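You operate a simulated robot arm through the tools that you are given. There is no shell and no other tool.

Carry out the task below with a simulated robot arm. There is one attempt and no reset: what you move stays moved.

JOB
Square away the low bench: black slider in hole 1, wing nut snug, tin shut, dark anode in the tray.
Fine: plunger down in the hole, board stays where it lies.

Only the result counts: the job must be done as asked and must still hold three seconds after the hand-in. Knocking over, shifting, dropping, spilling or breaking anything else fails it.

ROBOT AND FRAMES
A 6-joint arm with a two-finger parallel gripper, fixed in place. Base frame: the origin is on the floor under the middle of its stand, x ahead of it, y to its left, z up; the work surface is at about z = 700. Units: mm, degrees, N and s.
With the tool pointing down near the work surface it reaches from about 220 to 620 mm from the base axis. Its first joint turns from -66.0 to 66.0 degrees. Payload 2.7 kg.
The TCP is the grasp point between the finger pads, 23 mm short of the fingertips. In the tool frame z runs along the fingers and y along their closing line. Largest opening 94 mm; finger width 38, thickness 10; the body of the gripper, 54 by 96 mm, starts 39 mm behind the TCP.
Orientation is told as [roll, pitch, yaw] about the base's x, y, z axes, in that order, counted from this pose: with the fingers straight down and closing along the base's y, the tool's x points along the base's -x, its y along +y and its z along -z.

CONTROLS
- The arm moves only by the tool arm_command. Its argument "increments" is a list of rows, each a list of 3 entries, a list of its own where there are three numbers: the shift along the base's x, y, z in mm, then the turn, a rotation vector about the base's x, y, z in degrees, then the finger opening in mm, from 0 to 94. In form: [[[tx, ty, tz], [ax, ay, az], claw], ...]. A call has 1 to 20 rows; each row shifts and turns the commanded pose from where the row before left it. Rows are played at 5 a second. More than 50 mm and 8.6 degrees between two rows, or a gripper value outside its range, and nothing of the call is played. Where a pose cannot be reached the arm comes as near as it can. A force on the tool above 90 N (or 10 N above the force at the start of the call, whichever is more), or a blocked arm, ends the call early, and 0.2 s more pass. Each finger travels about 45 mm/s and halts on what it meets, pressing with about 24 N; the grip force reading is that of the motor and also rises with nothing between the fingers. The clock runs only during rows and for 0.2 s after the last one: add rows that do not move to give the fingers time. It gives the time, the measured TCP pose, the force on the tool (base axes), the opening and the grip force at its end, in the units of the frame above (readings bear some noise), with the torque about the TCP (base axes, N m) and any sound that the robot's microphone picked up, and new pictures: "show" is both (left out), scene, wrist or none.
- Cameras (640 x 400 px; columns grow to the right, rows downward): "scene" is fixed at [59.9, -426, 1400.8]; the picture's right is [0.83, -0.56, 0.00], its down [-0.38, -0.56, -0.74] and it looks along [0.42, 0.61, -0.68] (base axes); focal length 370 px, centre (320, 200). "wrist" rides on the gripper at [86, 16, -75] in the tool frame; the picture's right is [-0.18, 0.98, 0.00], its down [-0.58, -0.11, -0.81] and it looks along [-0.79, -0.15, 0.59] (tool axes); focal length 243 px, centre (320, 200). There is no depth. A picture from a camera that has moved, and an enlarged one, comes with that camera's place and axes in the base frame and with its lens. The place of the scene camera against the robot may be out by one fixed shift of up to 18 mm in any direction.
- inspect(camera, box): a new picture of the part [left, top, right, bottom] of that camera's present view, enlarged. No time passes.
- job_done(): hands the job in; it is judged then, once.

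Places have to be worked out from the pictures, the camera data and where the tool is seen. Open the gripper and draw the arm clear of the work before you hand the job in, unless the task says otherwise.

The tools are called after "Emit:" as name(argument=value, ...) on one line, values as JSON. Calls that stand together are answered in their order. arm_command: Moves the arm, as the interface text tells. Its arguments: {"type":"object","properties":{"increments":{"type":"array","items":{"type":"array"}},"show":{"type":"string","enum":["both","scene","wrist","none"]}},"required":["increments"]} The other tools are called the same way: inspect (camera, box) takes an enlarged picture of a part of a camera's view; job_done () hands the job in.

At the start:

```text
time: 0.0
position: [391.4, 159.8, 1037.8]
tool_rot: [0.0, 0.0, 0.0]
wrist_force: [0.3, 0.8, 1.0]
ft_torque: [-0.01, -0.02, 0.01]
gripper_width: 94.2
grasp_force: 0.2
```

scene: 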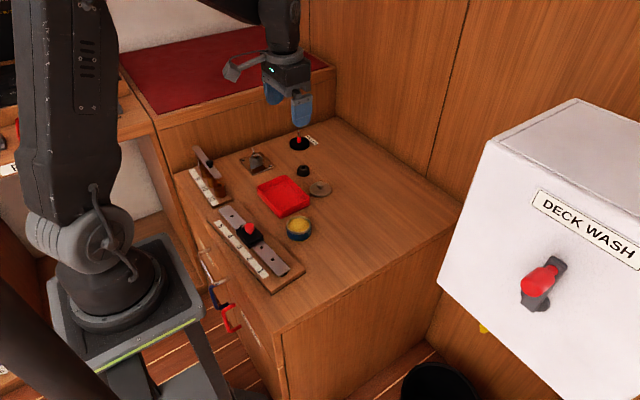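
wrist: 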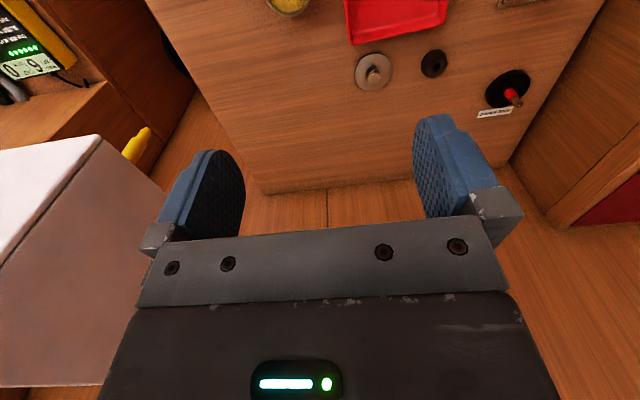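

The scene shows a bench with a slider board, tray, tin, discs and a wing nut candidate. I'll take enlarged looks before moving.

Emit:
inspect(camera="scene", box=[180, 180, 320, 300])

Emit:
inspect(camera="scene", box=[230, 120, 350, 220])

Emit:
inspect(camera="scene", box=[170, 130, 270, 210])

Emit:
inspect(camera="wrist", box=[240, 0, 560, 150])

```text
3.33 times, centred on (250, 240) of scene
camera zoom: at [59.9, -426.0, 1400.8], right [0.83, -0.56, 0.0], down [-0.38, -0.56, -0.74], along [0.42, 0.61, -0.68], focal length 1235 px, centre (553, 67)
```

zoom: 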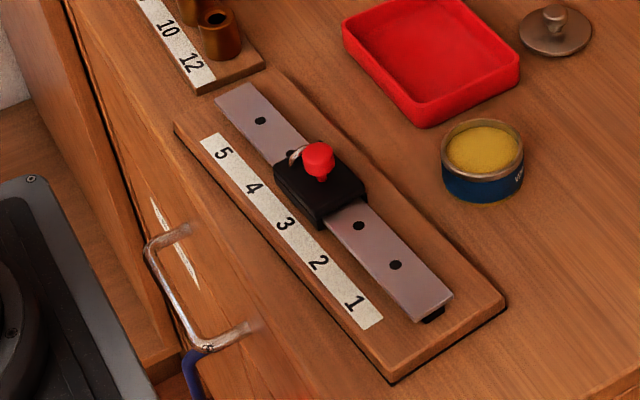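

```text
4.00 times, centred on (290, 170) of scene
camera zoom: at [59.9, -426.0, 1400.8], right [0.83, -0.56, 0.0], down [-0.38, -0.56, -0.74], along [0.42, 0.61, -0.68], focal length 1482 px, centre (440, 320)
```

zoom: 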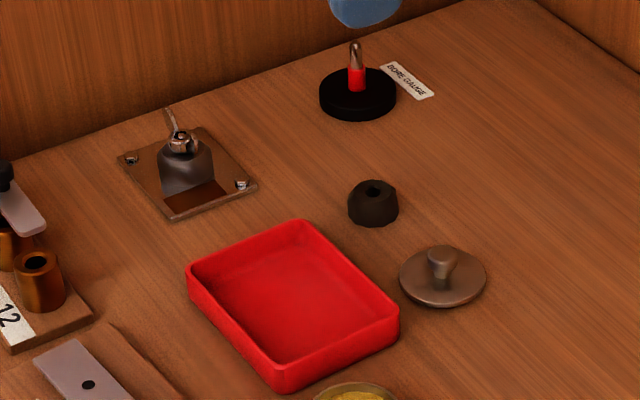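

```text
5.00 times, centred on (220, 170) of scene
camera zoom: at [59.9, -426.0, 1400.8], right [0.83, -0.56, 0.0], down [-0.38, -0.56, -0.74], along [0.42, 0.61, -0.68], focal length 1852 px, centre (820, 350)
```

zoom: 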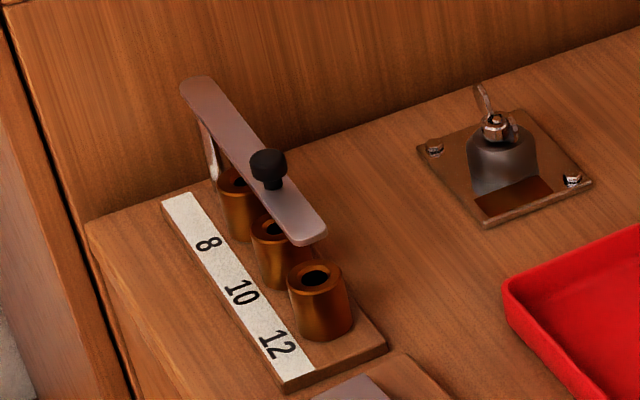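

```text
2.00 times, centred on (400, 75) of wrist
camera zoom: at [306.7, 176.1, 1112.2], right [0.18, 0.98, 0.0], down [0.58, -0.11, 0.81], along [0.79, -0.15, -0.59], focal length 485 px, centre (160, 450)
```

zoom: 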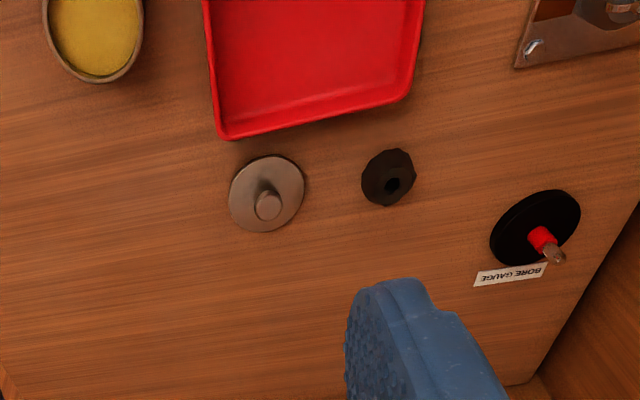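

I judge the low bench holds the numbered slider board (slider near hole 3, goes to hole 1), an open tin with its lid beside it, a dark truncated cone (the anode), a red tray, and a wing nut on a plate. I'll move the arm back and lower to get closer wrist views.

Emit:
arm_command(increments=[[[-26, 0, -20], [0, 0, 0], 94], [[-26, 0, -20], [0, 0, 0], 94], [[-26, 0, -20], [0, 0, 0], 94], [[-26, 0, -20], [0, 0, 0], 94], [[-26, 0, -20], [0, 0, 0], 94]])

```text
time: 1.2
position: [262.1, 161.5, 936.7]
tool_rot: [0.0, 0.0, 0.0]
wrist_force: [0.2, 0.0, -0.9]
ft_torque: [0.03, -0.04, 0.02]
gripper_width: 94.0
grasp_force: 0.1
camera wrist: at [176.8, 178.0, 1011.7], right [0.18, 0.98, 0.0], down [0.58, -0.11, 0.81], along [0.79, -0.15, -0.59], focal length 243 px, centre (320, 200)
```

scene: 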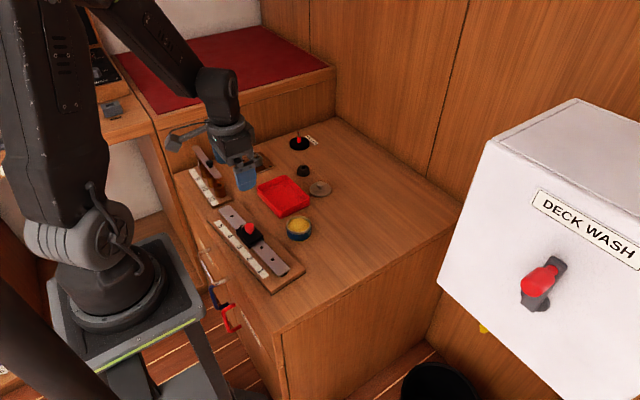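
wrist: 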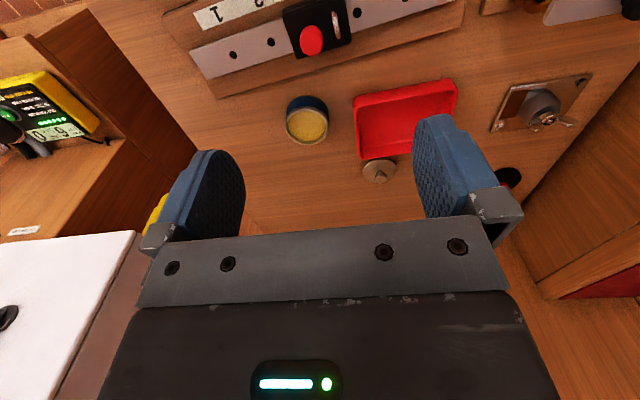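

Emit:
inspect(camera="wrist", box=[160, 0, 480, 100])

Emit:
inspect(camera="wrist", box=[270, 60, 470, 190])

Emit:
inspect(camera="wrist", box=[460, 0, 640, 200])

```text
2.00 times, centred on (320, 50) of wrist
camera zoom: at [176.8, 178.0, 1011.7], right [0.18, 0.98, 0.0], down [0.58, -0.11, 0.81], along [0.79, -0.15, -0.59], focal length 485 px, centre (320, 500)
```

zoom: 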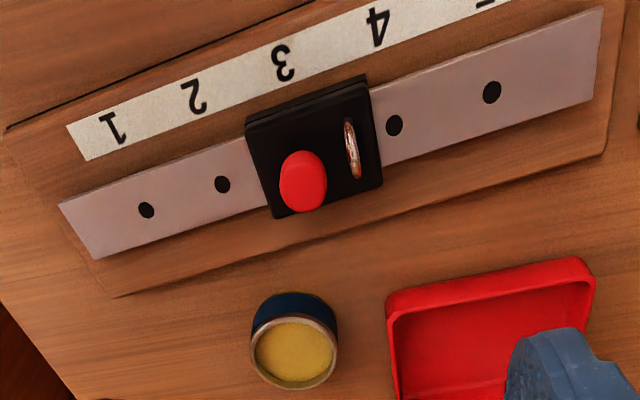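

```text
3.08 times, centred on (370, 125) of wrist
camera zoom: at [176.8, 178.0, 1011.7], right [0.18, 0.98, 0.0], down [0.58, -0.11, 0.81], along [0.79, -0.15, -0.59], focal length 746 px, centre (166, 431)
```

zoom: 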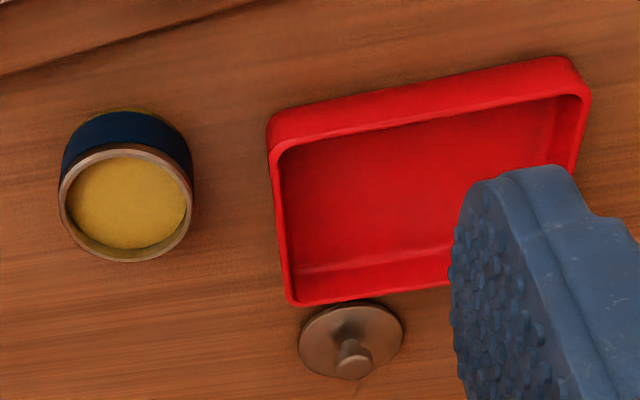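

```text
2.00 times, centred on (550, 100) of wrist
camera zoom: at [176.8, 178.0, 1011.7], right [0.18, 0.98, 0.0], down [0.58, -0.11, 0.81], along [0.79, -0.15, -0.59], focal length 485 px, centre (-140, 400)
```

zoom: 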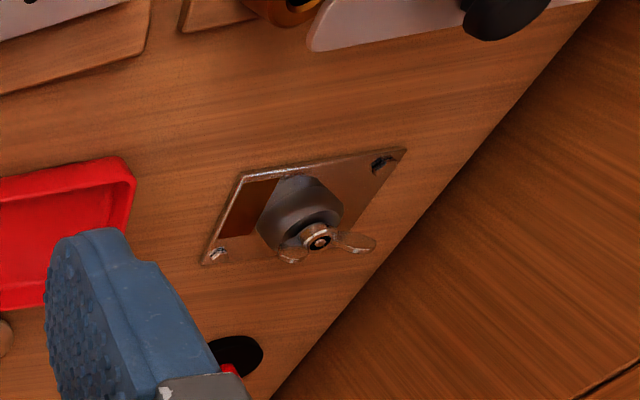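

The wrist view places the rail holes near x≈265–283, spaced ~47 mm in y, with the knob above hole 3; the anode is around (515, 320) and lid around (518, 227). I move to get a closer look at the anode, lid and wing nut.

Emit:
arm_command(increments=[[[22, 16, -10], [0, 0, 0], 94], [[22, 16, -10], [0, 0, 0], 94], [[22, 16, -10], [0, 0, 0], 94], [[22, 16, -10], [0, 0, 0], 94], [[22, 16, -10], [0, 0, 0], 94], [[22, 16, -10], [0, 0, 0], 94], [[22, 16, -10], [0, 0, 0], 94], [[22, 16, -10], [0, 0, 0], 94]])

```text
time: 3.0
position: [439.1, 287.6, 852.8]
tool_rot: [0.1, 0.0, 0.0]
wrist_force: [0.8, -0.1, 0.3]
ft_torque: [0.0, -0.02, 0.03]
gripper_width: 94.0
grasp_force: 0.0
camera wrist: at [353.9, 304.2, 927.6], right [0.18, 0.98, 0.0], down [0.58, -0.11, 0.81], along [0.79, -0.15, -0.59], focal length 243 px, centre (320, 200)
```

scene: 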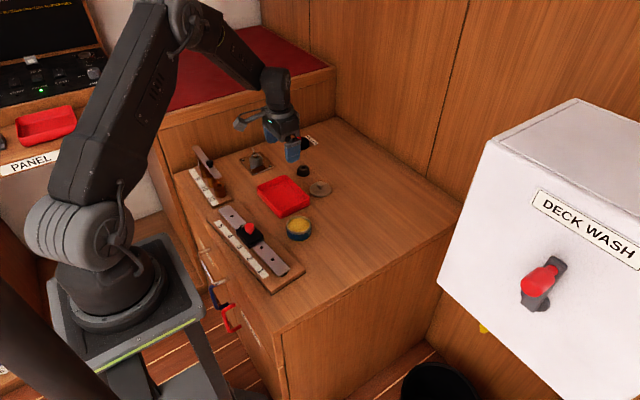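
wrist: 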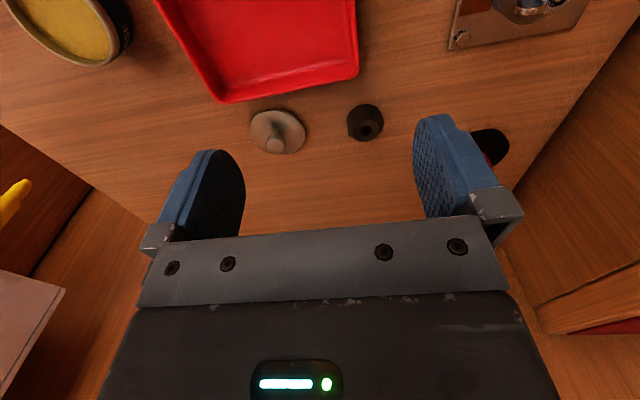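

A second red tray appears near the PANEL on another bench at the left; I'll zoom on that and on the objects now in view to be sure of identities.

Emit:
inspect(camera="scene", box=[0, 0, 200, 200])

Emit:
inspect(camera="wrist", box=[220, 60, 420, 185])

Emit:
inspect(camera="wrist", box=[430, 0, 630, 125])

Emit:
inspect(camera="scene", box=[180, 240, 300, 400])

```text
2.00 times, centred on (100, 100) of scene
camera zoom: at [59.8, -426.0, 1400.8], right [0.83, -0.56, 0.0], down [-0.38, -0.56, -0.74], along [0.42, 0.61, -0.68], focal length 741 px, centre (760, 400)
```

zoom: 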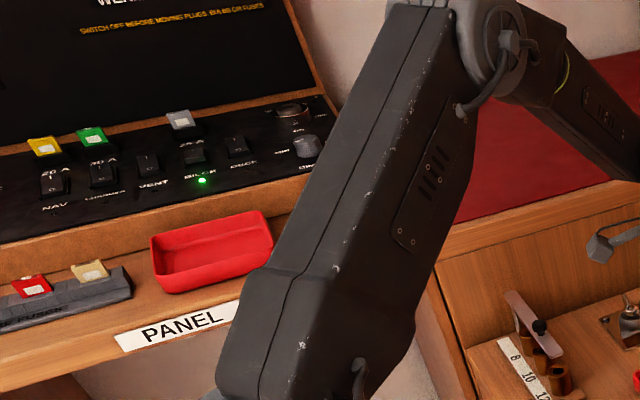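

```text
3.20 times, centred on (320, 122) of wrist
camera zoom: at [353.9, 304.2, 927.6], right [0.18, 0.98, 0.0], down [0.58, -0.11, 0.81], along [0.79, -0.15, -0.59], focal length 776 px, centre (320, 448)
```

zoom: 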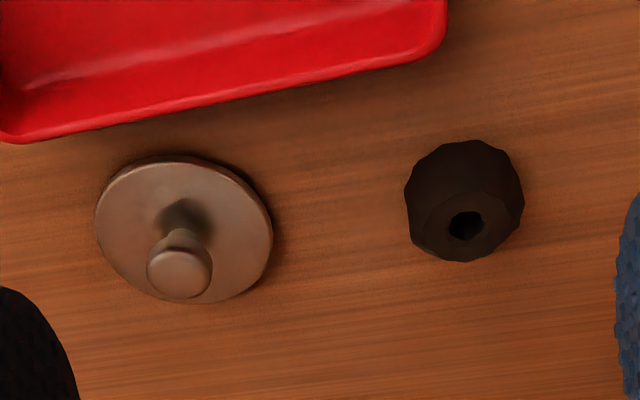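

```text
3.20 times, centred on (530, 62) of wrist
camera zoom: at [353.9, 304.2, 927.6], right [0.18, 0.98, 0.0], down [0.58, -0.11, 0.81], along [0.79, -0.15, -0.59], focal length 776 px, centre (-352, 640)
```

zoom: 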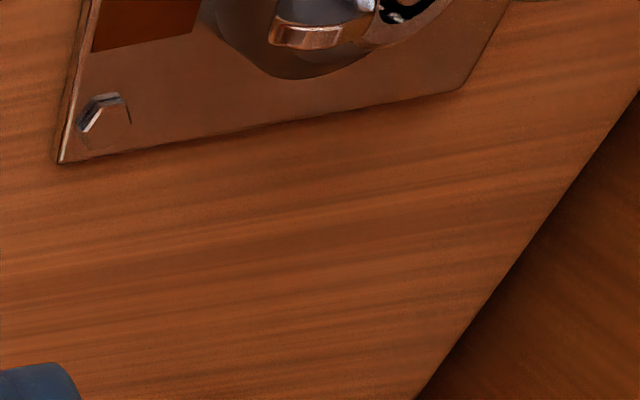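

```text
2.50 times, centred on (240, 320) of scene
camera zoom: at [59.8, -426.0, 1400.8], right [0.83, -0.56, 0.0], down [-0.38, -0.56, -0.74], along [0.42, 0.61, -0.68], focal length 926 px, centre (520, -100)
```

zoom: 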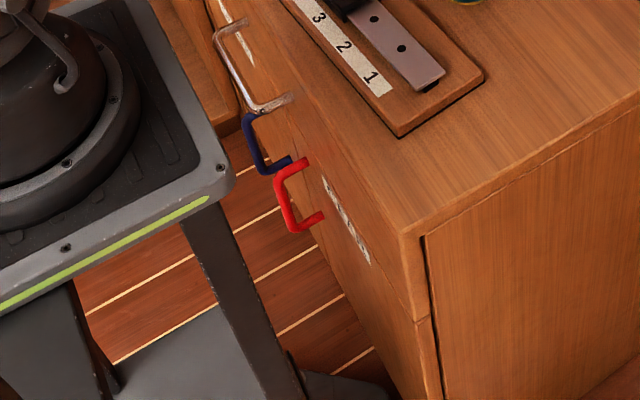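

The anode (dark octagonal cone, ~38 mm wide) triangulates to about (520, 321), lid to (518, 225), tray centre to about (417, 253), tin to (385, 121). I move above the anode with partly closed fingers and check alignment.

Emit:
arm_command(increments=[[[20, 8.4, -13], [0, 0, 0], 80], [[20, 8.4, -13], [0, 0, 0], 70], [[20, 8.4, -13], [0, 0, 0], 64], [[20, 8.4, -13], [0, 0, 0], 64], [[0, 0, 0], [0, 0, 0], 64]])

```text
time: 4.2
position: [519.9, 320.7, 802.6]
tool_rot: [0.0, 0.1, 0.0]
wrist_force: [0.3, 0.6, -0.2]
ft_torque: [-0.01, -0.04, -0.02]
gripper_width: 64.0
grasp_force: 0.0
camera wrist: at [434.7, 337.0, 878.2], right [0.18, 0.98, 0.0], down [0.58, -0.11, 0.81], along [0.79, -0.15, -0.59], focal length 243 px, centre (320, 200)
```

scene: 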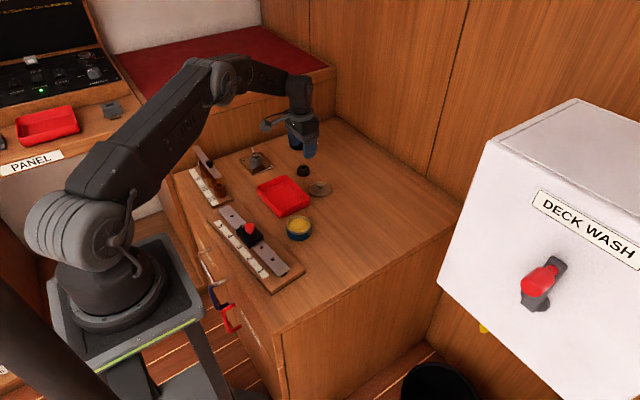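
wrist: 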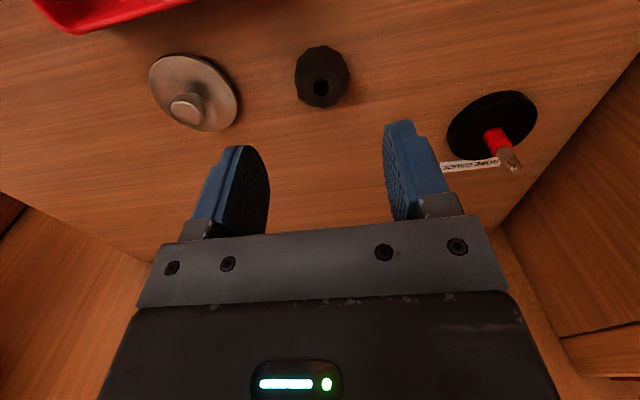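

The anode's top face re-triangulates to (521, 322) with height about 20–25 mm, right under the TCP. I descend to z≈726 with fingers open at 64.

Emit:
arm_command(increments=[[[0.6, 0.6, -16], [0, 0, 0], 64], [[0.6, 0.6, -16], [0, 0, 0], 64], [[0, 0, -16], [0, 0, 0], 64], [[0, 0, -14], [0, 0, 0], 64], [[0, 0, -10], [0, 0, 0], 64], [[0, 0, -4], [0, 0, 0], 64]])

```text
time: 5.6
position: [519.4, 322.7, 730.1]
tool_rot: [0.0, -0.1, 0.0]
wrist_force: [0.7, -0.7, 0.0]
ft_torque: [-0.06, 0.03, 0.0]
gripper_width: 64.0
grasp_force: 0.1
camera wrist: at [433.9, 338.4, 804.4], right [0.18, 0.98, 0.0], down [0.58, -0.11, 0.81], along [0.79, -0.15, -0.59], focal length 243 px, centre (320, 200)
```

scene: 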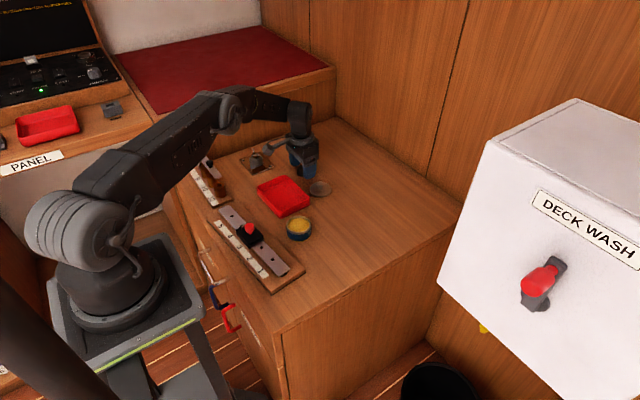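
wrist: 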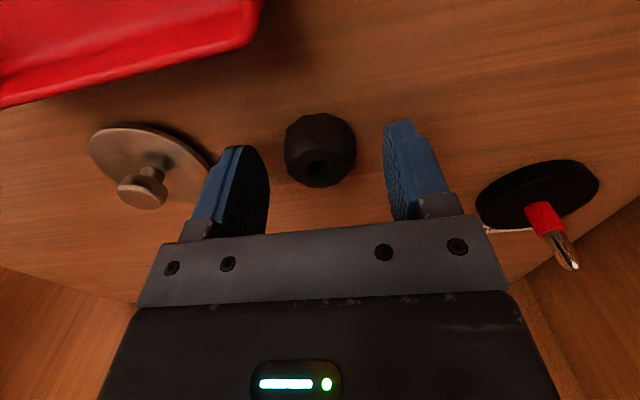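

TCP axis lines up with the anode's centre in the wrist view. I lower 3 mm more and close the fingers, with wait rows.

Emit:
arm_command(increments=[[[0, 0, -3], [0, 0, 0], 64], [[0, 0, 0], [0, 0, 0], 50], [[0, 0, 0], [0, 0, 0], 40], [[0, 0, 0], [0, 0, 0], 20], [[0, 0, 0], [0, 0, 0], 20], [[0, 0, 0], [0, 0, 0], 20]])

```text
time: 7.0
position: [518.9, 322.0, 726.2]
tool_rot: [0.1, 0.0, 0.1]
wrist_force: [0.8, -0.8, 0.9]
ft_torque: [0.0, -0.01, 0.02]
gripper_width: 37.1
grasp_force: 24.3
camera wrist: at [433.5, 338.7, 801.3], right [0.18, 0.98, 0.0], down [0.58, -0.11, 0.81], along [0.79, -0.15, -0.59], focal length 243 px, centre (320, 200)
```

scene: 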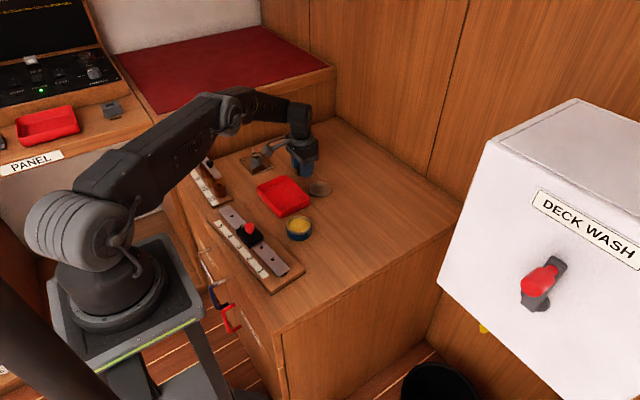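
wrist: 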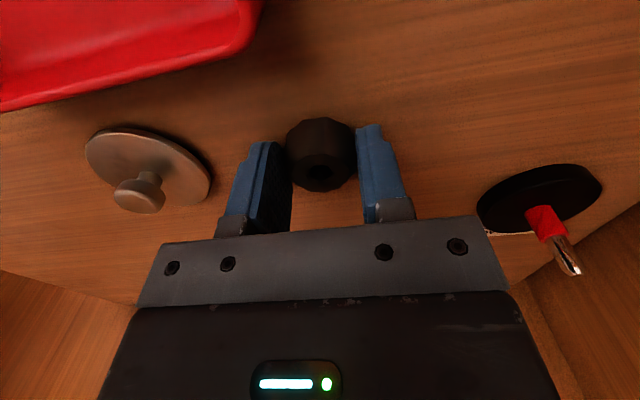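

The anode is gripped (37 mm, 24 N). I lift it 60 mm and carry it over the tray centre (417, 253).

Emit:
arm_command(increments=[[[0, 0, 10], [0, 0, 0], 20], [[0, 0, 25], [0, 0, 0], 20], [[0, 0, 25], [0, 0, 0], 20], [[-20, -14, 0], [0, 0, 0], 20], [[-20, -14, 0], [0, 0, 0], 20], [[-20, -14, 0], [0, 0, 0], 20], [[-20, -14, 0], [0, 0, 0], 20], [[-21, -13, 0], [0, 0, 0], 20], [[0, 0, 0], [0, 0, 0], 20]])

```text
time: 9.0
position: [419.1, 254.0, 785.1]
tool_rot: [0.0, 0.0, 0.0]
wrist_force: [-1.1, 0.1, -2.9]
ft_torque: [0.01, 0.02, 0.01]
gripper_width: 37.2
grasp_force: 23.8
camera wrist: at [333.6, 270.4, 860.0], right [0.18, 0.98, 0.0], down [0.58, -0.11, 0.81], along [0.79, -0.15, -0.59], focal length 243 px, centre (320, 200)
```

scene: 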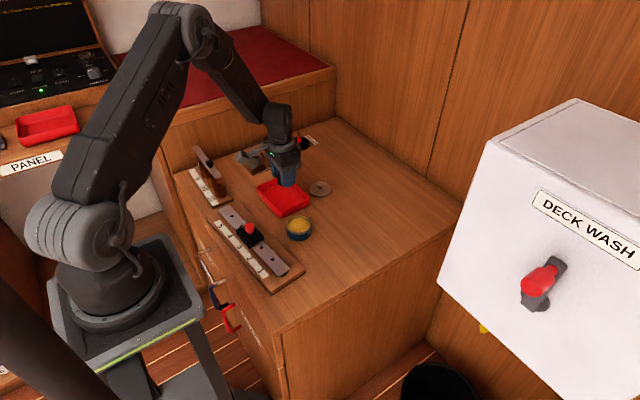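
wrist: 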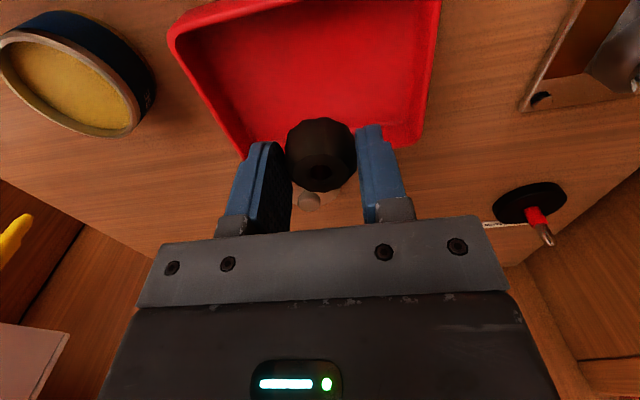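

The anode hangs over the tray middle (tray spans roughly x 370–465, y 189–317). I lower it to about z=732 so its base nears the tray floor.

Emit:
arm_command(increments=[[[-1, 0, -15], [0, 0, 0], 20], [[-1, 0, -15], [0, 0, 0], 20], [[0, 0, -12], [0, 0, 0], 20], [[0, 0, -7], [0, 0, 0], 20], [[0, 0, -3], [0, 0, 0], 20], [[0, 0, 0], [0, 0, 0], 20]])

```text
time: 10.4
position: [416.2, 253.1, 732.9]
tool_rot: [0.1, 0.0, 0.1]
wrist_force: [0.0, 0.2, -2.1]
ft_torque: [0.03, 0.01, 0.01]
gripper_width: 37.0
grasp_force: 23.8
camera wrist: at [331.3, 270.7, 808.8], right [0.18, 0.98, 0.0], down [0.58, -0.11, 0.81], along [0.79, -0.15, -0.59], focal length 243 px, centre (320, 200)
```

scene: 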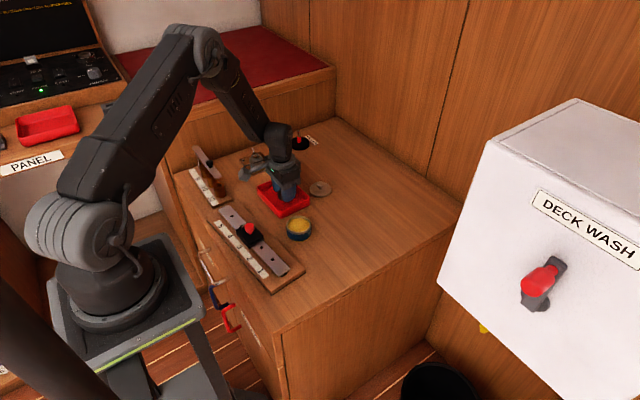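
wrist: 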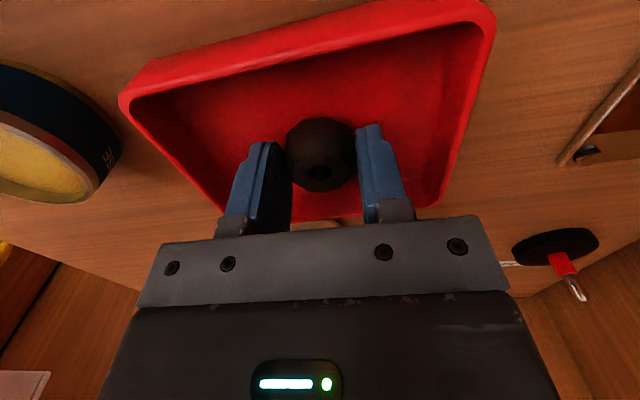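

No contact yet (weight still on the tool). I creep down in 1 mm steps watching for touch-down.

Emit:
arm_command(increments=[[[0, 0, -1], [0, 0, 0], 20], [[0, 0, -1], [0, 0, 0], 20], [[0, 0, 0], [0, 0, 0], 20]], show="none")

```text
time: 11.2
position: [414.8, 252.8, 732.3]
tool_rot: [0.0, -0.1, 0.0]
wrist_force: [-0.1, 0.3, -1.7]
ft_torque: [-0.01, -0.01, -0.03]
gripper_width: 37.0
grasp_force: 24.1
```

Still hanging; commanded height is now ~732.8 by my count. Continue creeping down.

Emit:
arm_command(increments=[[[0, 0, -1], [0, 0, 0], 20], [[0, 0, -1], [0, 0, 0], 20], [[0, 0, 0], [0, 0, 0], 20]], show="none")

```text
time: 12.0
position: [417.4, 253.6, 730.9]
tool_rot: [-0.1, 0.0, 0.0]
wrist_force: [-0.4, 0.9, 2.8]
ft_torque: [-0.01, 0.03, -0.01]
gripper_width: 36.9
grasp_force: 24.0
```

The vertical force flipped to +2.8 N, so the anode rests on the tray floor. I open to 58 mm and rise straight up.

Emit:
arm_command(increments=[[[0, 0, 0], [0, 0, 0], 44], [[0, 0, 0], [0, 0, 0], 58], [[0, 0, 0], [0, 0, 0], 58], [[0, 0, 10], [0, 0, 0], 58], [[0, 0, 25], [0, 0, 0], 58], [[0, 0, 25], [0, 0, 0], 58], [[0, 0, 25], [0, 0, 0], 58]])

```text
time: 13.6
position: [416.3, 251.4, 815.0]
tool_rot: [-0.1, -0.1, -0.1]
wrist_force: [-0.6, -0.8, -0.8]
ft_torque: [-0.01, 0.0, 0.01]
gripper_width: 57.9
grasp_force: 0.0
camera wrist: at [331.2, 268.9, 890.3], right [0.18, 0.98, 0.0], down [0.58, -0.11, 0.81], along [0.79, -0.15, -0.59], focal length 243 px, centre (320, 200)
```

scene: 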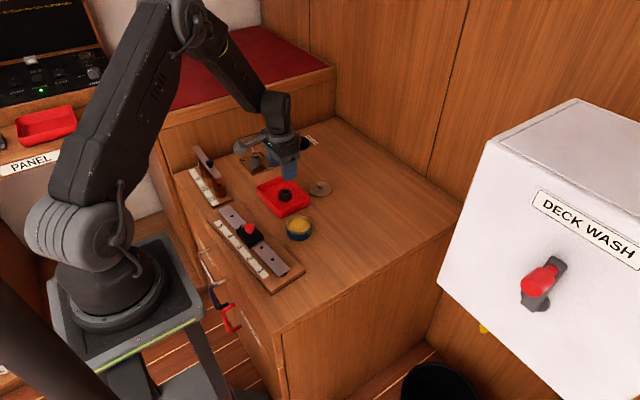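
wrist: 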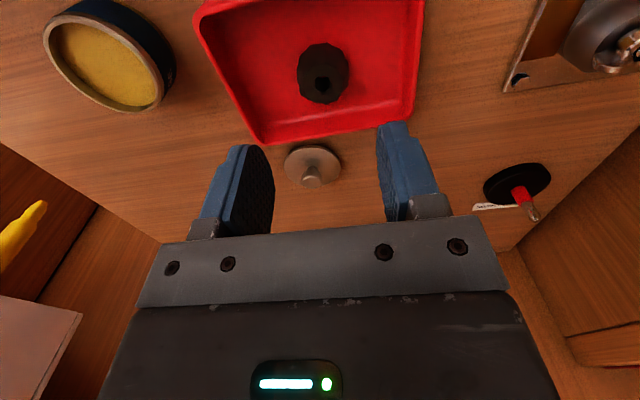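

The anode sits in the tray. Next the lid: I move above its knob at (518, 225) and check the alignment before descending.

Emit:
arm_command(increments=[[[20.3, -5.6, -5], [0, 0, 0], 58], [[20.3, -5.6, -5], [0, 0, 0], 54], [[20.3, -5.6, -5], [0, 0, 0], 54], [[20.3, -5.6, -5], [0, 0, 0], 54], [[20.3, -5.6, -5], [0, 0, 0], 54], [[0, 0, 0], [0, 0, 0], 54]])

Emit:
inspect(camera="wrist", box=[220, 30, 420, 155])

```text
time: 15.0
position: [518.8, 225.0, 788.9]
tool_rot: [0.0, -0.1, 0.0]
wrist_force: [-1.2, 0.7, 0.3]
ft_torque: [0.01, 0.0, -0.01]
gripper_width: 53.9
grasp_force: 0.0
camera wrist: at [433.5, 240.5, 864.0], right [0.18, 0.98, 0.0], down [0.58, -0.11, 0.81], along [0.79, -0.15, -0.59], focal length 243 px, centre (320, 200)
```

scene: 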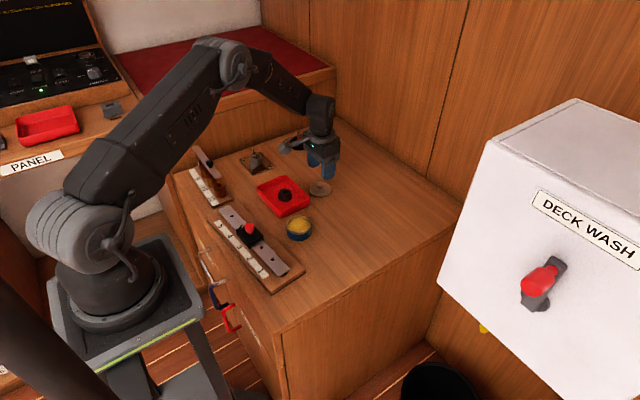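
wrist: 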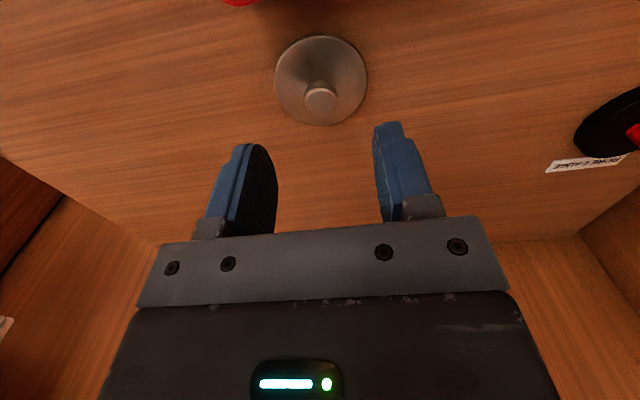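

```text
3.20 times, centred on (320, 92) of wrist
camera zoom: at [433.5, 240.5, 864.0], right [0.18, 0.98, 0.0], down [0.58, -0.11, 0.81], along [0.79, -0.15, -0.59], focal length 776 px, centre (320, 544)
```

zoom: 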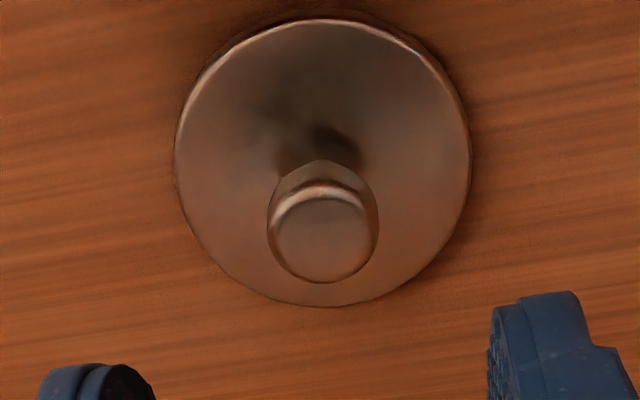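

The lid's disc (61 mm wide, knob ~21 mm wide topping at z≈730) centres at about (516.6, 225.6), under the TCP. I lower to z≈733 so the fingertips stay just above the disc.

Emit:
arm_command(increments=[[[0, 0, -16], [0, 0, 0], 54], [[0, 0, -16], [0, 0, 0], 54], [[0, 0, -14], [0, 0, 0], 54], [[0, 0, -8], [0, 0, 0], 54], [[0, 0, -3], [0, 0, 0], 54], [[0, 0, 0], [0, 0, 0], 54]], show="wrist")

```text
time: 16.4
position: [516.9, 226.0, 732.9]
tool_rot: [0.0, 0.0, 0.1]
wrist_force: [-0.4, -0.2, -1.3]
ft_torque: [0.01, -0.02, -0.01]
gripper_width: 54.3
grasp_force: 0.1
camera wrist: at [432.3, 242.5, 808.1], right [0.18, 0.98, 0.0], down [0.58, -0.11, 0.81], along [0.79, -0.15, -0.59], focal length 243 px, centre (320, 200)
```

wrist: 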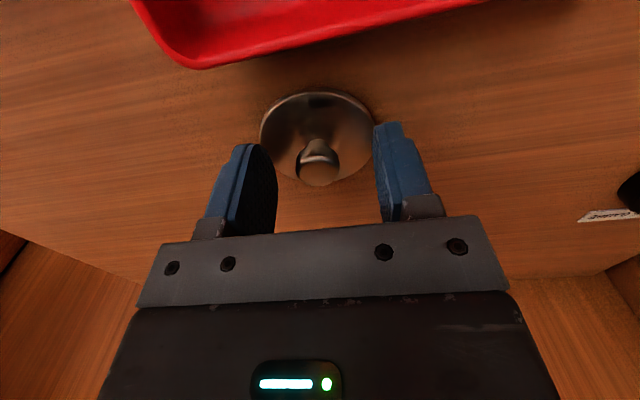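

The knob is centred between the fingers with tips above the disc. Closing to grip the knob.

Emit:
arm_command(increments=[[[0, 0, 0], [0, 0, 0], 40], [[0, 0, 0], [0, 0, 0], 28], [[0, 0, 0], [0, 0, 0], 8], [[0, 0, 0], [0, 0, 0], 8], [[0, 0, 0], [0, 0, 0], 8]], show="wrist")

```text
time: 17.6
position: [519.2, 225.0, 733.6]
tool_rot: [0.0, -0.1, 0.0]
wrist_force: [0.2, -0.8, 0.4]
ft_torque: [0.02, 0.01, -0.01]
gripper_width: 20.0
grasp_force: 24.4
camera wrist: at [432.3, 242.4, 808.2], right [0.18, 0.98, 0.0], down [0.58, -0.11, 0.81], along [0.79, -0.15, -0.59], focal length 243 px, centre (320, 200)
```

wrist: 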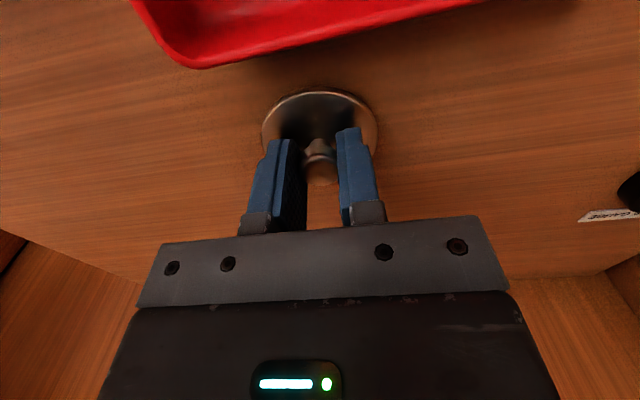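

Lid knob gripped at 20 mm. I lift 70 mm and move to (380, 190), from where the wrist camera should see the tin beside the held lid.

Emit:
arm_command(increments=[[[0, 0, 10], [0, 0, 0], 8], [[0, 0, 20], [0, 0, 0], 8], [[0, 0, 20], [0, 0, 0], 8], [[0, 0, 20], [0, 0, 0], 8], [[-23, -6, 0], [0, 0, 0], 8], [[-23, -6, 0], [0, 0, 0], 8], [[-23, -6, 0], [0, 0, 0], 8], [[-23, -6, 0], [0, 0, 0], 8], [[-23, -6, 0], [0, 0, 0], 8], [[-22, -6, 0], [0, 0, 0], 8], [[0, 0, 0], [0, 0, 0], 8]])

Emit:
inspect(camera="wrist", box=[140, 30, 400, 200])

Emit:
inspect(camera="scene", box=[240, 150, 360, 250])

```text
time: 20.0
position: [381.1, 191.4, 803.0]
tool_rot: [0.0, -0.1, 0.0]
wrist_force: [-0.3, -0.3, -0.7]
ft_torque: [-0.01, -0.01, -0.04]
gripper_width: 19.7
grasp_force: 23.9
camera wrist: at [295.0, 207.2, 878.3], right [0.18, 0.98, 0.0], down [0.58, -0.11, 0.81], along [0.79, -0.15, -0.59], focal length 243 px, centre (320, 200)
```

scene: 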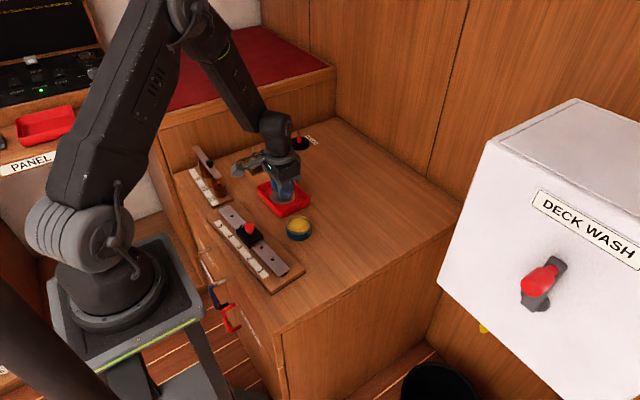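
wrist: 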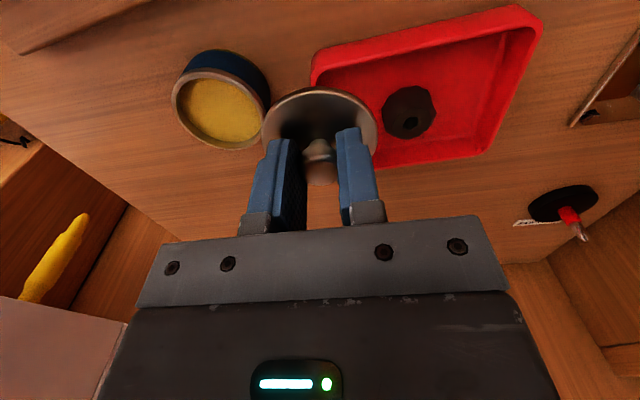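

```text
2.35 times, centred on (270, 115) of wrist
camera zoom: at [295.0, 207.2, 878.3], right [0.18, 0.98, 0.0], down [0.58, -0.11, 0.81], along [0.79, -0.15, -0.59], focal length 571 px, centre (438, 400)
```

zoom: 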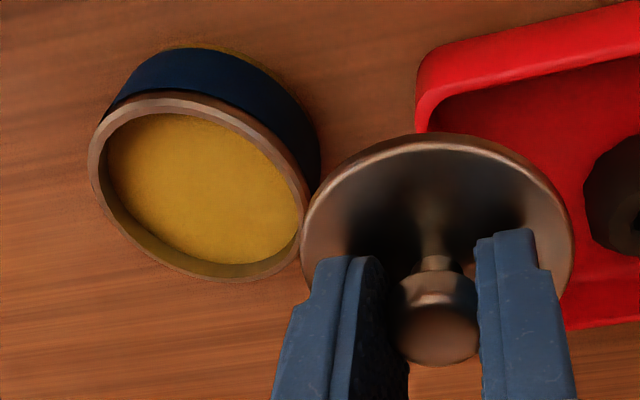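

```text
4.00 times, centred on (300, 200) of scene
camera zoom: at [59.9, -426.0, 1400.8], right [0.83, -0.56, 0.0], down [-0.38, -0.56, -0.74], along [0.42, 0.61, -0.68], focal length 1482 px, centre (400, 200)
```

zoom: 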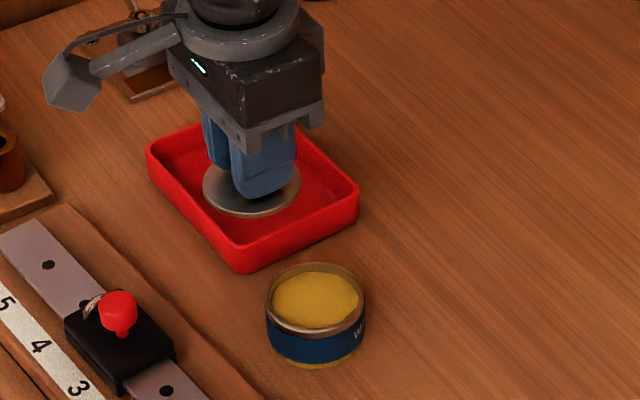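

From the views the tin rim centre works out to about (379.3, 121.2) with rim height z≈730. I move the lid above it, about 10 mm over the rim, and compare them in both cameras.

Emit:
arm_command(increments=[[[-0.2, -17, 0], [0, 0, 0], 8], [[-0.2, -17, 0], [0, 0, 0], 8], [[-0.2, -17, 0], [0, 0, 0], 8], [[-0.2, -17.4, 0], [0, 0, 0], 8], [[0, 0, -15], [0, 0, 0], 8], [[0, 0, -13], [0, 0, 0], 8], [[0, 0, 0], [0, 0, 0], 8]])

Emit:
inspect(camera="wrist", box=[220, 40, 420, 190])

Emit:
inspect(camera="scene", box=[260, 190, 340, 250])

```text
time: 21.6
position: [379.7, 120.8, 775.6]
tool_rot: [0.0, 0.0, 0.0]
wrist_force: [0.1, -0.1, -1.1]
ft_torque: [-0.02, 0.01, -0.01]
gripper_width: 19.8
grasp_force: 23.7
camera wrist: at [294.6, 137.0, 850.3], right [0.18, 0.98, 0.0], down [0.58, -0.11, 0.81], along [0.79, -0.15, -0.59], focal length 243 px, centre (320, 200)
```

scene: 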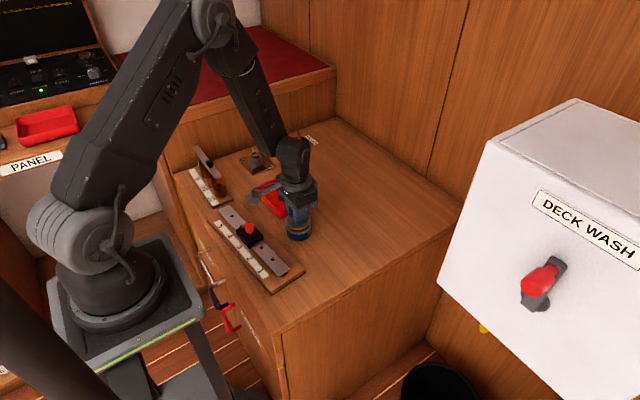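
wrist: 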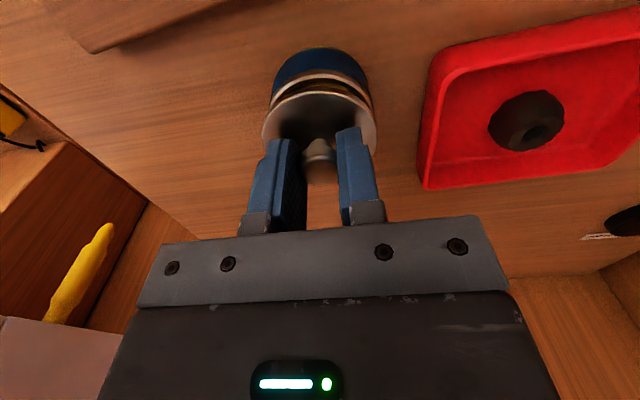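

```text
2.67 times, centred on (320, 115) of wrist
camera zoom: at [294.6, 137.0, 850.3], right [0.18, 0.98, 0.0], down [0.58, -0.11, 0.81], along [0.79, -0.15, -0.59], focal length 647 px, centre (320, 427)
```

zoom: 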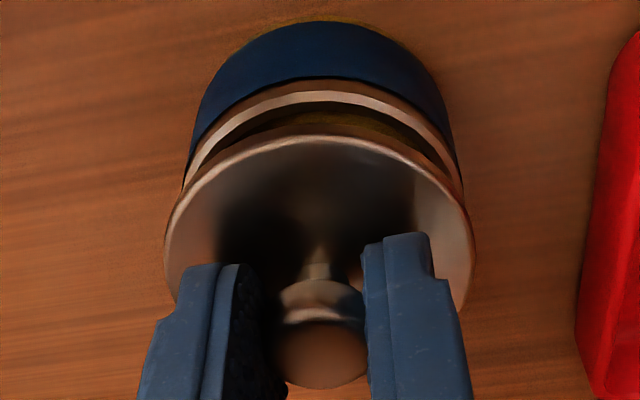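

```text
6.67 times, centred on (300, 220) of scene
camera zoom: at [59.9, -426.0, 1400.8], right [0.83, -0.56, 0.0], down [-0.38, -0.56, -0.74], along [0.42, 0.61, -0.68], focal length 2470 px, centre (453, 67)
```

zoom: 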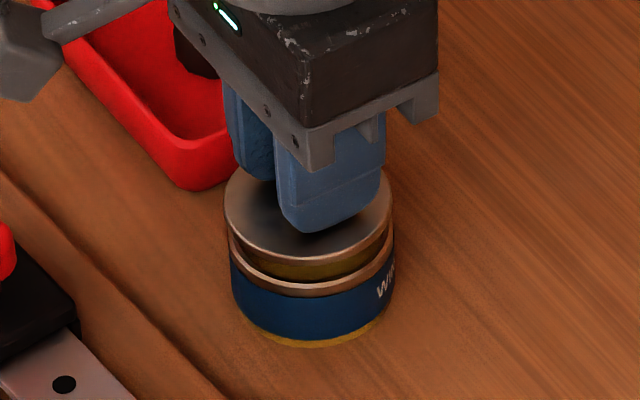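

Relative to the lid, the tin appears about 1 mm further in +x and ~0.3 mm in +y. I apply that correction and lower to just above contact.

Emit:
arm_command(increments=[[[1.0, 0.3, 0], [0, 0, 0], 8], [[0, 0, -5], [0, 0, 0], 8], [[0, 0, -3], [0, 0, 0], 8], [[0, 0, 0], [0, 0, 0], 8]])

Emit:
inspect(camera="wrist", box=[220, 40, 420, 190])

Emit:
inspect(camera="scene", box=[260, 190, 340, 250])

```text
time: 22.6
position: [381.1, 121.1, 768.0]
tool_rot: [-0.1, 0.0, 0.0]
wrist_force: [0.1, 0.0, 0.1]
ft_torque: [-0.01, 0.02, -0.01]
gripper_width: 19.8
grasp_force: 24.1
camera wrist: at [295.1, 137.4, 842.3], right [0.18, 0.98, 0.0], down [0.58, -0.11, 0.81], along [0.79, -0.15, -0.59], focal length 243 px, centre (320, 200)
```

scene: 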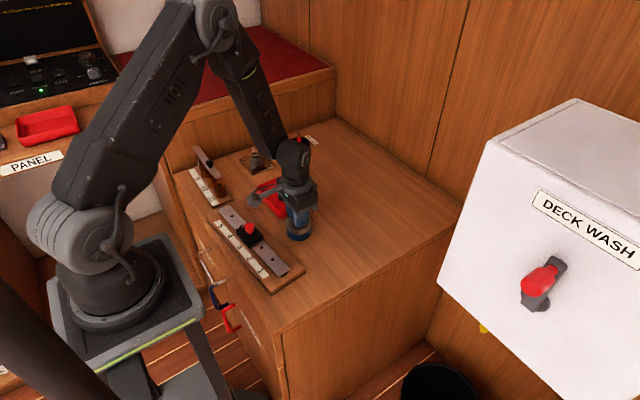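
wrist: 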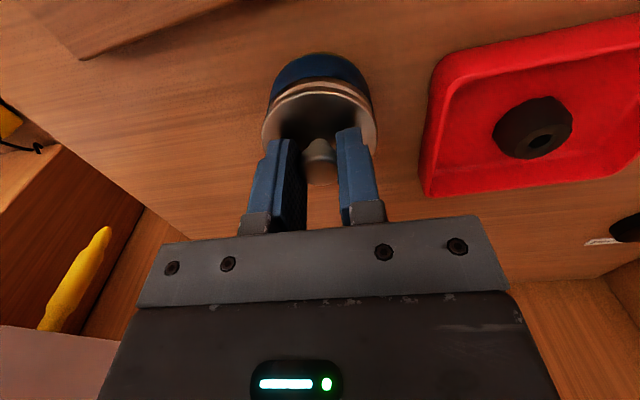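

```text
2.67 times, centred on (320, 115) of wrist
camera zoom: at [295.1, 137.4, 842.3], right [0.18, 0.98, 0.0], down [0.58, -0.11, 0.81], along [0.79, -0.15, -0.59], focal length 647 px, centre (320, 427)
```

zoom: 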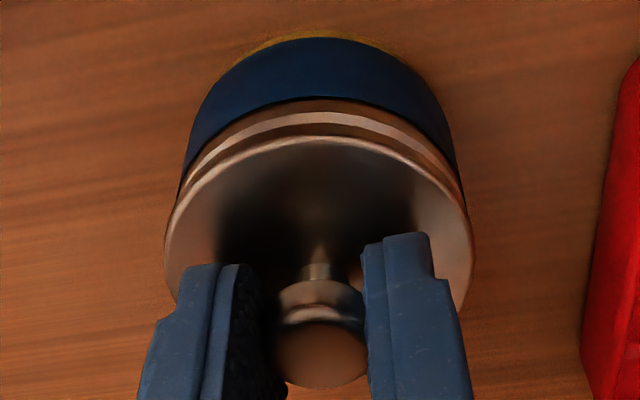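

```text
6.67 times, centred on (300, 220) of scene
camera zoom: at [59.9, -426.0, 1400.8], right [0.83, -0.56, 0.0], down [-0.38, -0.56, -0.74], along [0.42, 0.61, -0.68], focal length 2470 px, centre (453, 67)
```

zoom: 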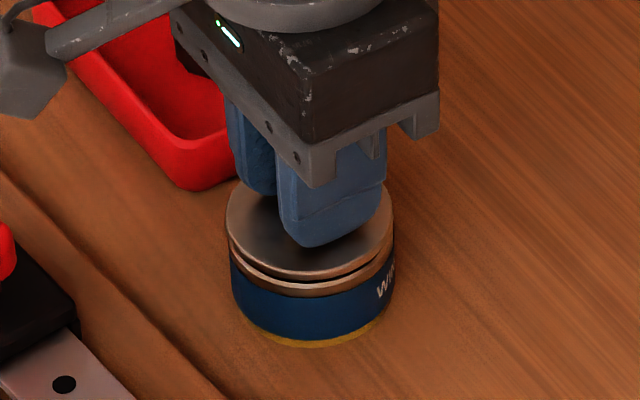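

Lid and rim now look concentric with a few mm gap. I lower in 1 mm steps until contact.

Emit:
arm_command(increments=[[[0.3, 0, -1], [0, 0, 0], 8], [[0, 0, -1], [0, 0, 0], 8], [[0, 0, -1], [0, 0, 0], 8], [[0, 0, 0], [0, 0, 0], 8]], show="none")

```text
time: 23.6
position: [380.7, 121.8, 764.3]
tool_rot: [0.0, 0.1, 0.0]
wrist_force: [1.1, 0.1, -0.2]
ft_torque: [0.0, -0.01, -0.01]
gripper_width: 19.7
grasp_force: 23.8
```

No contact yet at z≈764.8; continuing down 1 mm at a time.

Emit:
arm_command(increments=[[[0, 0, -1], [0, 0, 0], 8], [[0, 0, -1], [0, 0, 0], 8], [[0, 0, 0], [0, 0, 0], 8]], show="none")

```text
time: 24.4
position: [381.2, 121.2, 764.3]
tool_rot: [-0.1, 0.1, 0.0]
wrist_force: [-3.6, -2.6, 13.6]
ft_torque: [-0.04, 0.12, 0.02]
gripper_width: 19.4
grasp_force: 23.6
heard: snap
```

A snap was heard with 13.6 N upward force, suggesting the lid clicked onto the tin. I check in both cameras.

Emit:
inspect(camera="wrist", box=[220, 40, 420, 190])

Emit:
inspect(camera="scene", box=[260, 190, 340, 250])

```text
2.67 times, centred on (320, 115) of wrist
camera zoom: at [295.6, 137.7, 838.6], right [0.18, 0.98, 0.0], down [0.58, -0.11, 0.81], along [0.79, -0.15, -0.59], focal length 647 px, centre (320, 427)
```

zoom: 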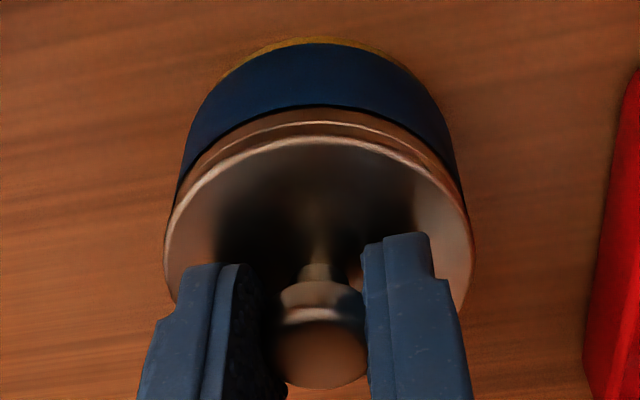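

```text
6.67 times, centred on (300, 220) of scene
camera zoom: at [59.6, -426.1, 1400.8], right [0.83, -0.56, 0.0], down [-0.38, -0.56, -0.74], along [0.42, 0.61, -0.68], focal length 2470 px, centre (453, 67)
```

zoom: 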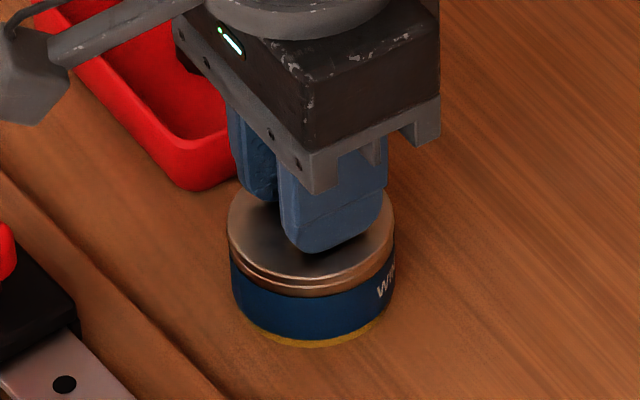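

The lid looks seated flat. I press another 1 mm to confirm it's fully home.

Emit:
arm_command(increments=[[[0, 0, 0], [0, 0, 0], 8], [[0, 0, -1], [0, 0, 0], 8], [[0, 0, 0], [0, 0, 0], 8]], show="none")

```text
time: 25.2
position: [380.8, 120.6, 762.6]
tool_rot: [0.1, -0.3, -0.1]
wrist_force: [-4.4, -2.2, 27.7]
ft_torque: [-0.05, 0.09, 0.0]
gripper_width: 20.1
grasp_force: 24.2
```

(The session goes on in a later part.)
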